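You operate a simulated robot arm through the tools that you are given. There is no shell and no other tool. Be economical: measure what you need, move in short steps, check, and stop when the job is done.

Carry out the task below with a simulated robot arm. There is one attempt and no reset: what you move stays moved.

TASK
Put one of the black pegs from the top of the bench with the ring press on the round grey pad.
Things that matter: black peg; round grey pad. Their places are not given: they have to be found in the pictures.

It is judged by the outcome, as a careful person would: the job done as asked, and still so three seconds after it is handed in. It fails if anything else is knocked over, pushed out of place, dropped, spilled or broken.

THE ROBOT
A 7-joint arm with a two-finger parallel gripper, fixed in place. Base frame: the origin is at the foot of the arm, x ahead of it, y to its left, z up; the work surface is at about z = 0. Lengths are in m, angles in rad, forces in N, time in s.
With the tool pointing down near the work surface it reaches from about 0.24 to 0.62 m from the base axis. Its first joint turns from -1.152 to 1.152 rad. Payload 2.6 kg.
Tool frame: the origin (TCP) lies between the finger pads and is the grasp point; the fingertips stand 0.03 m ahead of it; z points along the fingers, y is the line along which they close. The gripper opens to 0.094 m. The fingers are 0.028 m wide and 0.01 m thick; the gripper's body (0.05 by 0.096 m) begins 0.055 m behind the TCP.
Orientation is told as [roll, pitch, yaw] about the base's x, y, z axes, in that order, counted from this pose: with the fingers straight down and closing along the base's y, the tool's x points along the base's -x, its y along +y and its z along -z.

THE INTERFACE
- The arm moves only by the tool jog_arm. Its argument "increments" is a list of rows, each a list of 7 numbers: the turn, a rotation vector about the tool's x, y, z in rad, then the shift along the tool's x, y, z in mm, then the finger opening in mm, from 0 to 94. In form: [[wx, wy, wz, dx, dy, dz, claw], ...]. A call has 1 to 8 rows; each row is the pose to reach, as a shift and turn from the pose commanded when the call began, along the tool's axes at that moment. A row lasts 0.2 s, in which the tool goes at most 0.05 m and 0.15 rad; a call with a longer step from one row to the next is refused whole, and so is a gripper value outside its range. A pose out of reach is approached as far as the arm can. The call stops where the force on the tool passes 40 N (or 10 N more than at its start, if that is more) or the arm is blocked; 0.2 s more then pass. The fingers move at their own pace (about 0.072 m/s each) and stop on an object; they squeeze with about 23 N. The grip force told is the motor's: it shows also when the fingers shut on nothing. Time passes only in rows, and 0.2 s behind the last, so rows that repeat a pose let the fingers close. It gives the time, the measured TCP pose, the force on the tool (base axes), the opening and the grip force at its end, in the units of the frame above (readings bear some noise).
- Cameras (640 x 400 px; columns grow to the right, rows downward): "scene" is fixed at [0.0408, 0.4434, 0.5498]; the picture's right is [-0.68, -0.74, 0.00], its down [-0.51, 0.47, -0.72] and it looks along [0.53, -0.49, -0.70] (base axes); focal length 325 px, centre (320, 200). "wrist" rides on the gripper at [-0.037, 0, -0.058] in the tool frame; the picture's right is [0.00, -1.00, 0.00], its down [0.97, 0.00, -0.24] and it looks along [0.24, 0.00, 0.97] (tool axes); focal length 218 px, centre (320, 200).
- grab_frame(camera): a new picture of that camera. No time passes.
- measure_at(camera, pixels): for up to 12 pixels [column, row] of the newest picture of that camera ("zoom" is the newest enlarged one), the place [x, y, z] in the base frame of the surface seen there, good to about 0.002 m. No time passes.
- zoom(camera, box): a new picture of the part [left, top, right, bottom] of that camera's present view, enlarged. No time passes.
- hand_in(): hands the job in; it is judged then, once.

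Work in short steps. Measure before you move; look again where a grasp or a placing could have gone wrong, and mend it. You have 60 turns and 20 pictures in all, the two below and enlarged ones among them. Open the gripper and draw the arm clear of the work before you hand the job in, unless the task says otherwise; then end with one line.

The tools are called after ">>>" by a JSON object that holds its "op" and its "data". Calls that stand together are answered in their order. jog_arm: Moves the arm, as the interface text tells. Its arguments: {"type":"object","properties":{"increments":{"type":"array","items":{"type":"array","items":{"type":"number"}}}},"required":["increments"]} The other tools are called the same way: grab_frame (camera) takes a picture; measure_at (camera, pixels) gives the place of the surface under pixels of a picture; zoom (camera, box) takes an enlarged picture of a part of a camera's view; hand_in () hands the job in.

At the start:

```text
time: 0.0
ee_pos: [0.4116, 0.1355, 0.2646]
orientation: [0.0, 0.0, 0.001]
force: [0.0, -0.3, -1.1]
grip_width: 0.0941
gripper_force: 0.2
```

scene: 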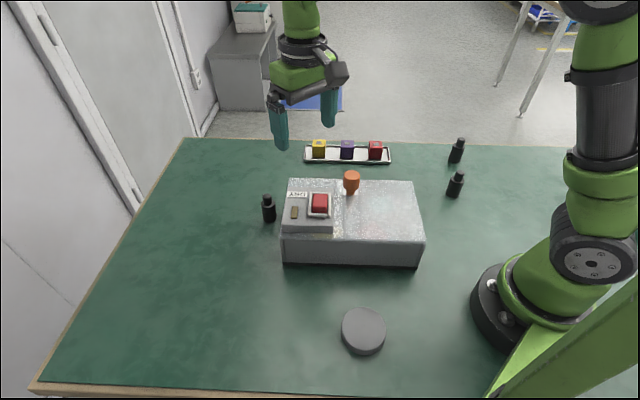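
wrist: 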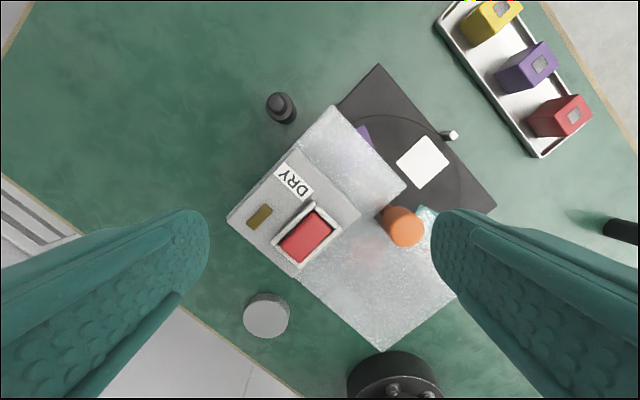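

The scene shows black pegs near (268,208), (457,150) and (455,185), and the grey pad near (363,331). I'll zoom in on both areas and measure.

>>> {"op": "zoom", "data": {"camera": "scene", "box": [230, 120, 490, 280]}}

>>> {"op": "measure_at", "data": {"camera": "scene", "pixels": [[268, 198], [268, 212], [269, 221], [460, 142], [456, 158], [457, 175], [454, 190], [363, 328], [345, 328], [383, 328], [363, 352], [351, 176]]}}

```text
2.46 times, centred on (360, 200) of scene
```

zoom: 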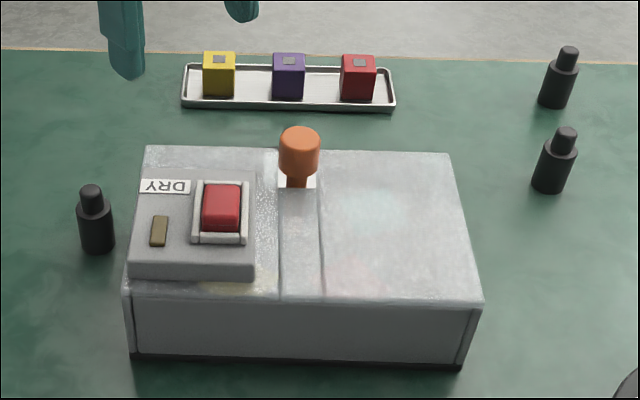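

```text
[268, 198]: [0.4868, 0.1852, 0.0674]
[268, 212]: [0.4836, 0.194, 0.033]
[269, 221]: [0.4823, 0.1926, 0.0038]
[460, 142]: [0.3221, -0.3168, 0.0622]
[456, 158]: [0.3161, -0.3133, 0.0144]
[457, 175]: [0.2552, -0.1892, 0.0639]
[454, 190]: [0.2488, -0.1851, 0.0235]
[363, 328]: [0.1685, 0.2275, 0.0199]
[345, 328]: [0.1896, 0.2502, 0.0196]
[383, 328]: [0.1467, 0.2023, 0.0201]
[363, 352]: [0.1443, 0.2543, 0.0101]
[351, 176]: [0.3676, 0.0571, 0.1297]
```

The peg at about (0.485, 0.19) stands clear and is easy to reach. I'll measure its top, the pad and the box from the wrist view, and look at the dark panel.

>>> {"op": "zoom", "data": {"camera": "wrist", "box": [220, 50, 500, 225]}}

>>> {"op": "measure_at", "data": {"camera": "wrist", "pixels": [[279, 101], [284, 117], [266, 315], [244, 315], [289, 315], [266, 295], [266, 337], [230, 220], [335, 108], [380, 347], [378, 66], [494, 204]]}}

```text
2.29 times, centred on (360, 138) of wrist
```

zoom: 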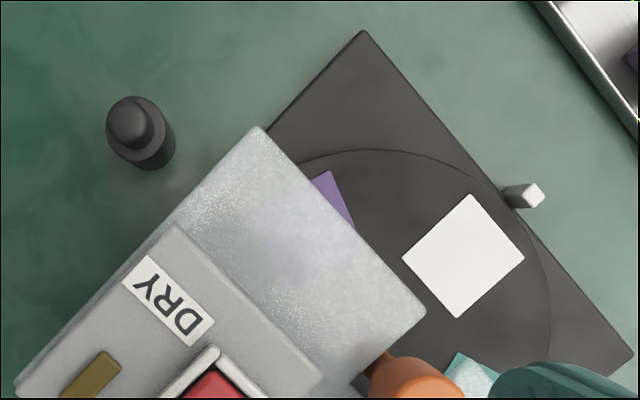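

```text
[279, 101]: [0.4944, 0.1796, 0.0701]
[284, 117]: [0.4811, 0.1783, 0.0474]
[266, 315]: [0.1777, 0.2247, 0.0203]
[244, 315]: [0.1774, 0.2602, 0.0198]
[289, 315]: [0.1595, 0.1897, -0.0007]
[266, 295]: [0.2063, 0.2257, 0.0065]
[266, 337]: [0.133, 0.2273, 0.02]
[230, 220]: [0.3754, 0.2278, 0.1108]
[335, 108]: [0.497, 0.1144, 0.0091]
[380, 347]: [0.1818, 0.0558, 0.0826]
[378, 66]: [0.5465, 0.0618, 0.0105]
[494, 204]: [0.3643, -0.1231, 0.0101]
```

The box edge runs along about (0.73, −0.68) and the peg is about 5 cm from it. I'll turn the tool so the fingers close parallel to that edge, hover above the peg at z≈0.2, and look again.

>>> {"op": "jog_arm", "data": {"increments": [[0, 0, -0.137, -13.5, 8, 10, 94], [0, 0, -0.273, -27, 16, 21, 94], [0, 0, -0.41, -40.5, 24, 32, 94], [0, 0, -0.547, -54, 32, 43, 94], [0, 0, -0.683, -67.5, 40, 54, 94], [0, 0, -0.82, -81, 48, 64, 94], [0, 0, -0.82, -81, 48, 64, 94]]}}

>>> {"op": "grab_frame", "data": {"camera": "wrist"}}

```text
time: 1.6
ee_pos: [0.4947, 0.1845, 0.2016]
orientation: [-0.001, 0.0, 0.822]
force: [-0.2, 0.2, 0.0]
grip_width: 0.0939
gripper_force: 0.0
```

```text
15 pictures are left
```

wrist: 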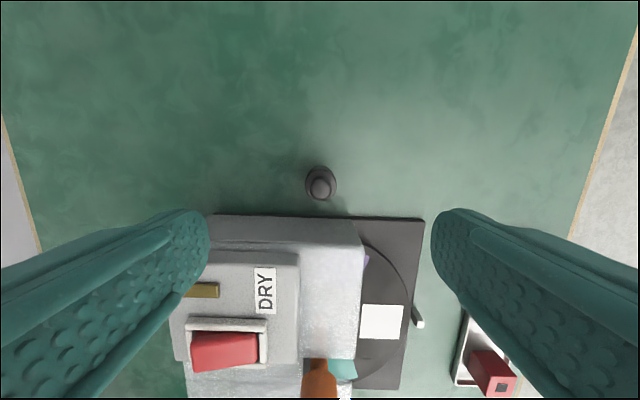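

The peg's top is at (321,187). I'll measure its top and shoulders, along with the near box edge.

>>> {"op": "measure_at", "data": {"camera": "wrist", "pixels": [[321, 188], [314, 188], [328, 188], [321, 180], [321, 195], [308, 181], [334, 181], [321, 170], [321, 228], [260, 224], [321, 245]]}}

>>> {"op": "zoom", "data": {"camera": "wrist", "box": [270, 150, 370, 220]}}

```text
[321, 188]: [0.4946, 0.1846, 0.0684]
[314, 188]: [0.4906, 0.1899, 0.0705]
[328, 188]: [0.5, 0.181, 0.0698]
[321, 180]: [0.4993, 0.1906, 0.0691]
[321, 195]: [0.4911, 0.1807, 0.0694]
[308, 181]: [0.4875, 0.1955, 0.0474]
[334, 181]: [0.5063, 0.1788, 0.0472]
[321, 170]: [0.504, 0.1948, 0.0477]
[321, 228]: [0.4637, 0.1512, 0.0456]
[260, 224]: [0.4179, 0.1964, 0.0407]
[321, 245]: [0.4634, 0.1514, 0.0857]
```

```text
5.71 times, centred on (320, 185) of wrist
```

zoom: 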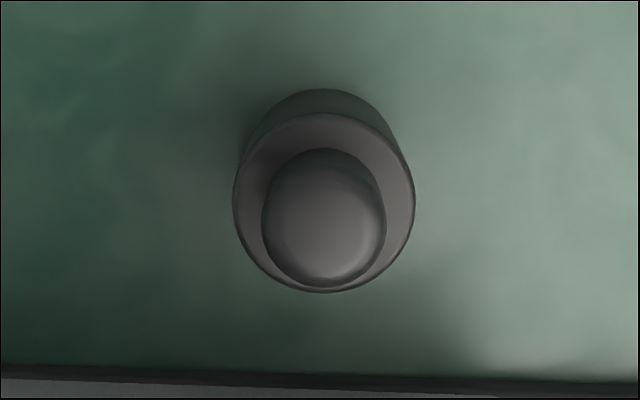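

The peg's centre is at about (0.4955, 0.186), almost under the TCP. Its body is 28 mm across and 47 mm tall. I'll descend to TCP z≈0.038, close and let the fingers settle.

>>> {"op": "jog_arm", "data": {"increments": [[0, 0, 0, -1.5, 0, 40, 70], [0, 0, 0, -1.5, 0, 80, 70], [0, 0, 0, -1.5, 0, 115, 70], [0, 0, 0, -1.5, 0, 145, 70], [0, 0, 0, -1.5, 0, 163, 70], [0, 0, 0, -1.5, 0, 163, 70]]}}

>>> {"op": "jog_arm", "data": {"increments": [[0, 0, 0, 0, 0, 0, 20], [0, 0, 0, 0, 0, 0, 20], [0, 0, 0, 0, 0, 0, 20], [0, 0, 0, 0, 0, 0, 20]]}}

>>> {"op": "grab_frame", "data": {"camera": "scene"}}

```text
time: 3.0
ee_pos: [0.4961, 0.1838, 0.0391]
orientation: [0.0, 0.0, 0.821]
force: [0.6, 0.1, 0.1]
grip_width: 0.0699
gripper_force: 0.1
```

```text
time: 4.0
ee_pos: [0.4959, 0.1847, 0.0372]
orientation: [-0.001, 0.0, 0.821]
force: [0.3, -0.3, 0.5]
grip_width: 0.0311
gripper_force: 22.8
```

```text
13 pictures are left
```

scene: 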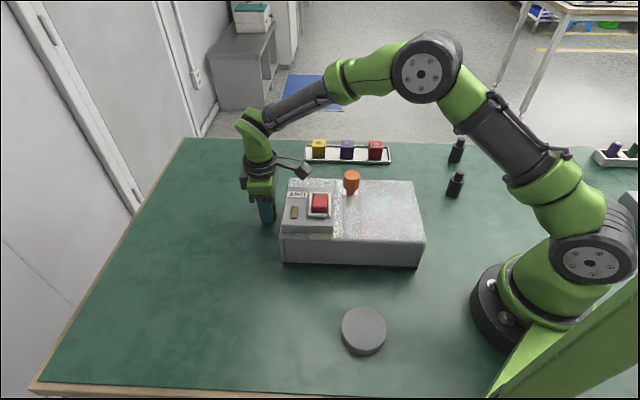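

The peg is gripped (31 mm, 23 N). I'll lift it straight up.

>>> {"op": "jog_arm", "data": {"increments": [[0, 0, 0, 0, 0, -15, 20], [0, 0, 0, 0, 0, -45, 20], [0, 0, 0, 0, 0, -80, 20], [0, 0, 0, 0, 0, -115, 20], [0, 0, 0, 0, 0, -150, 20], [0, 0, 0, 0, 0, -150, 20]]}}

>>> {"op": "measure_at", "data": {"camera": "scene", "pixels": [[363, 311], [363, 340], [345, 325], [382, 325], [363, 325]]}}

```text
time: 5.4
ee_pos: [0.4963, 0.1851, 0.1891]
orientation: [-0.001, 0.001, 0.82]
force: [0.8, 0.2, -3.7]
grip_width: 0.0317
gripper_force: 23.4
```

```text
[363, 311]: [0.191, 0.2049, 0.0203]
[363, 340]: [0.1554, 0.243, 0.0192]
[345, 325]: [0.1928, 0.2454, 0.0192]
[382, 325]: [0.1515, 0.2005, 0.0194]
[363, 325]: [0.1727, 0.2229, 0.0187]
```

The pad's centre is at about (0.170, 0.226) with its top at z≈0.0195. I'll carry the peg there at constant height.

>>> {"op": "jog_arm", "data": {"increments": [[0, 0, 0, 24, 33.25, 0, 20], [0, 0, 0, 48, 66.5, 0, 20], [0, 0, 0, 72, 99.75, 0, 20], [0, 0, 0, 96, 133, 0, 20], [0, 0, 0, 120, 166.25, 0, 20], [0, 0, 0, 144, 199.5, 0, 20], [0, 0, 0, 168, 232.75, 0, 20], [0, 0, 0, 192, 266, 0, 20]]}}

>>> {"op": "grab_frame", "data": {"camera": "scene"}}

>>> {"op": "grab_frame", "data": {"camera": "wrist"}}

```text
time: 7.2
ee_pos: [0.1703, 0.226, 0.1875]
orientation: [-0.001, -0.001, 0.821]
force: [-0.9, 0.1, -2.8]
grip_width: 0.0317
gripper_force: 23.1
```

```text
12 pictures are left
```

scene: 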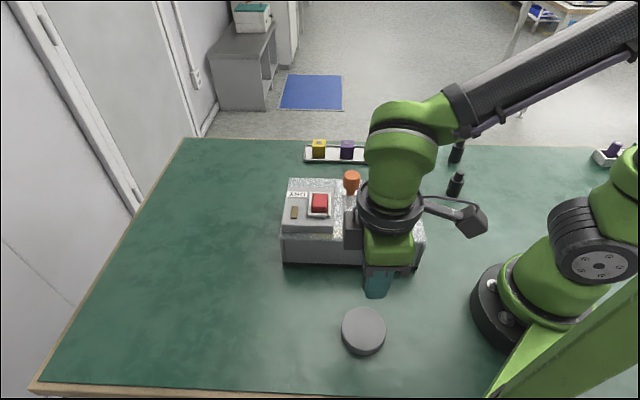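

```text
11 pictures are left
```

wrist: 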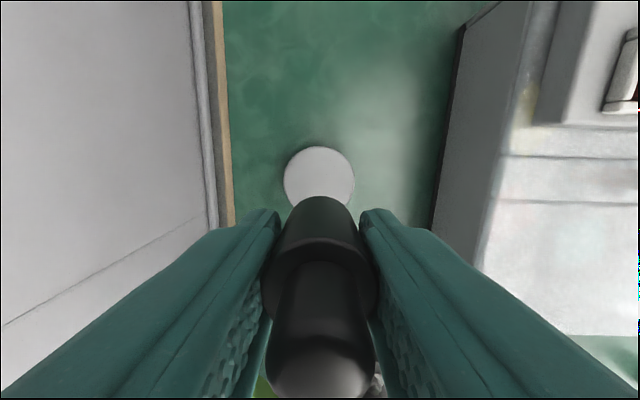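

The peg is upright over the pad. I'll descend to about 5 mm above contact and check.

>>> {"op": "jog_arm", "data": {"increments": [[0, 0, 0, 0, 0, 35, 20], [0, 0, 0, 0, 0, 70, 20], [0, 0, 0, 0, 0, 100, 20], [0, 0, 0, 0, 0, 118, 20], [0, 0, 0, 0, 0, 125, 20], [0, 0, 0, 0, 0, 125, 20]]}}

>>> {"op": "zoom", "data": {"camera": "scene", "box": [280, 240, 440, 360]}}

```text
time: 8.6
ee_pos: [0.1685, 0.2242, 0.0636]
orientation: [0.0, -0.001, 0.819]
force: [-1.0, -0.1, -2.7]
grip_width: 0.0315
gripper_force: 23.3
```

```text
3.33 times, centred on (360, 300) of scene
```

zoom: 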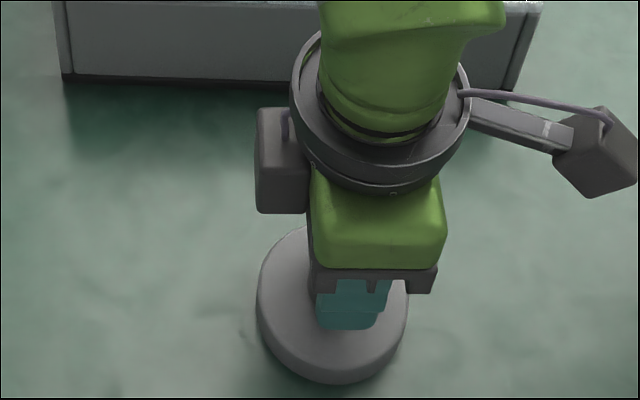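

It is well centred. I'll lower it in small steps and watch the force.

>>> {"op": "jog_arm", "data": {"increments": [[0, 0, 0, 0, 0, 2, 20], [0, 0, 0, 0, 0, 4, 20], [0, 0, 0, 0, 0, 5, 20], [0, 0, 0, 0, 0, 5, 20]]}}

```text
time: 9.6
ee_pos: [0.1702, 0.2264, 0.0594]
orientation: [0.0, -0.002, 0.82]
force: [0.8, -5.4, 21.8]
grip_width: 0.0317
gripper_force: 23.3
```

Contact shows as 22 N upward. I'll ease back 0.7 mm and open gently.

>>> {"op": "jog_arm", "data": {"increments": [[0, 0, 0, 0, 0, -0.7, 20], [0, 0, 0, 0, 0, -0.7, 20]]}}

>>> {"op": "jog_arm", "data": {"increments": [[0, 0, 0, 0, 0, 0, 38], [0, 0, 0, 0, 0, 0, 50], [0, 0, 0, 0, 0, 0, 70], [0, 0, 0, 0, 0, 0, 70]]}}

>>> {"op": "grab_frame", "data": {"camera": "wrist"}}

```text
time: 10.2
ee_pos: [0.1682, 0.2258, 0.059]
orientation: [0.001, 0.001, 0.821]
force: [0.2, 1.4, -0.3]
grip_width: 0.0318
gripper_force: 23.3
```

```text
time: 11.2
ee_pos: [0.1694, 0.2249, 0.0595]
orientation: [0.0, 0.0, 0.819]
force: [0.2, 0.7, -0.2]
grip_width: 0.0702
gripper_force: 0.0
```

```text
9 pictures are left
```

wrist: 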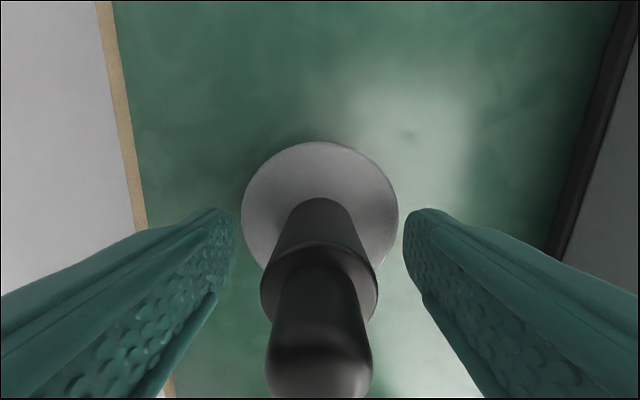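

The peg stands free on the pad. I'll withdraw straight up, then move sideways to get a clear view.

>>> {"op": "jog_arm", "data": {"increments": [[0, 0, 0, 0, 0, -20, 70], [0, 0, 0, 0, 0, -55, 70], [0, 0, 0, 0, 0, -95, 70], [0, 0, 0, 0, 0, -135, 70], [0, 0, 0, 0, -40, -150, 70], [0, 0, 0, 0, -85, -150, 70], [0, 0, 0, 0, -130, -150, 70], [0, 0, 0, 0, -130, -150, 70]]}}

>>> {"op": "grab_frame", "data": {"camera": "scene"}}

```text
time: 13.0
ee_pos: [0.2633, 0.1348, 0.2083]
orientation: [0.0, 0.0, 0.82]
force: [0.9, 0.2, 0.1]
grip_width: 0.0699
gripper_force: 0.0
```

```text
8 pictures are left
```

scene: 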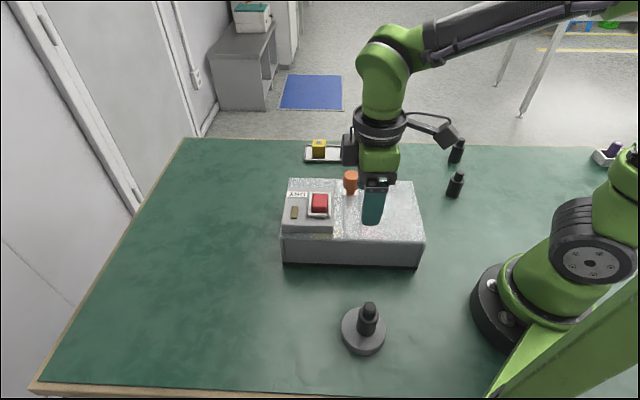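

The peg stands upright at the centre of the pad, the gripper is open and the arm is clear, so I'm handing in.

>>> {"op": "hand_in", "data": {}}

```text
The job is handed in.
```

One black peg now stands upright on the round grey pad; the gripper is open, the arm is clear, and I saw nothing else disturbed in the last picture.
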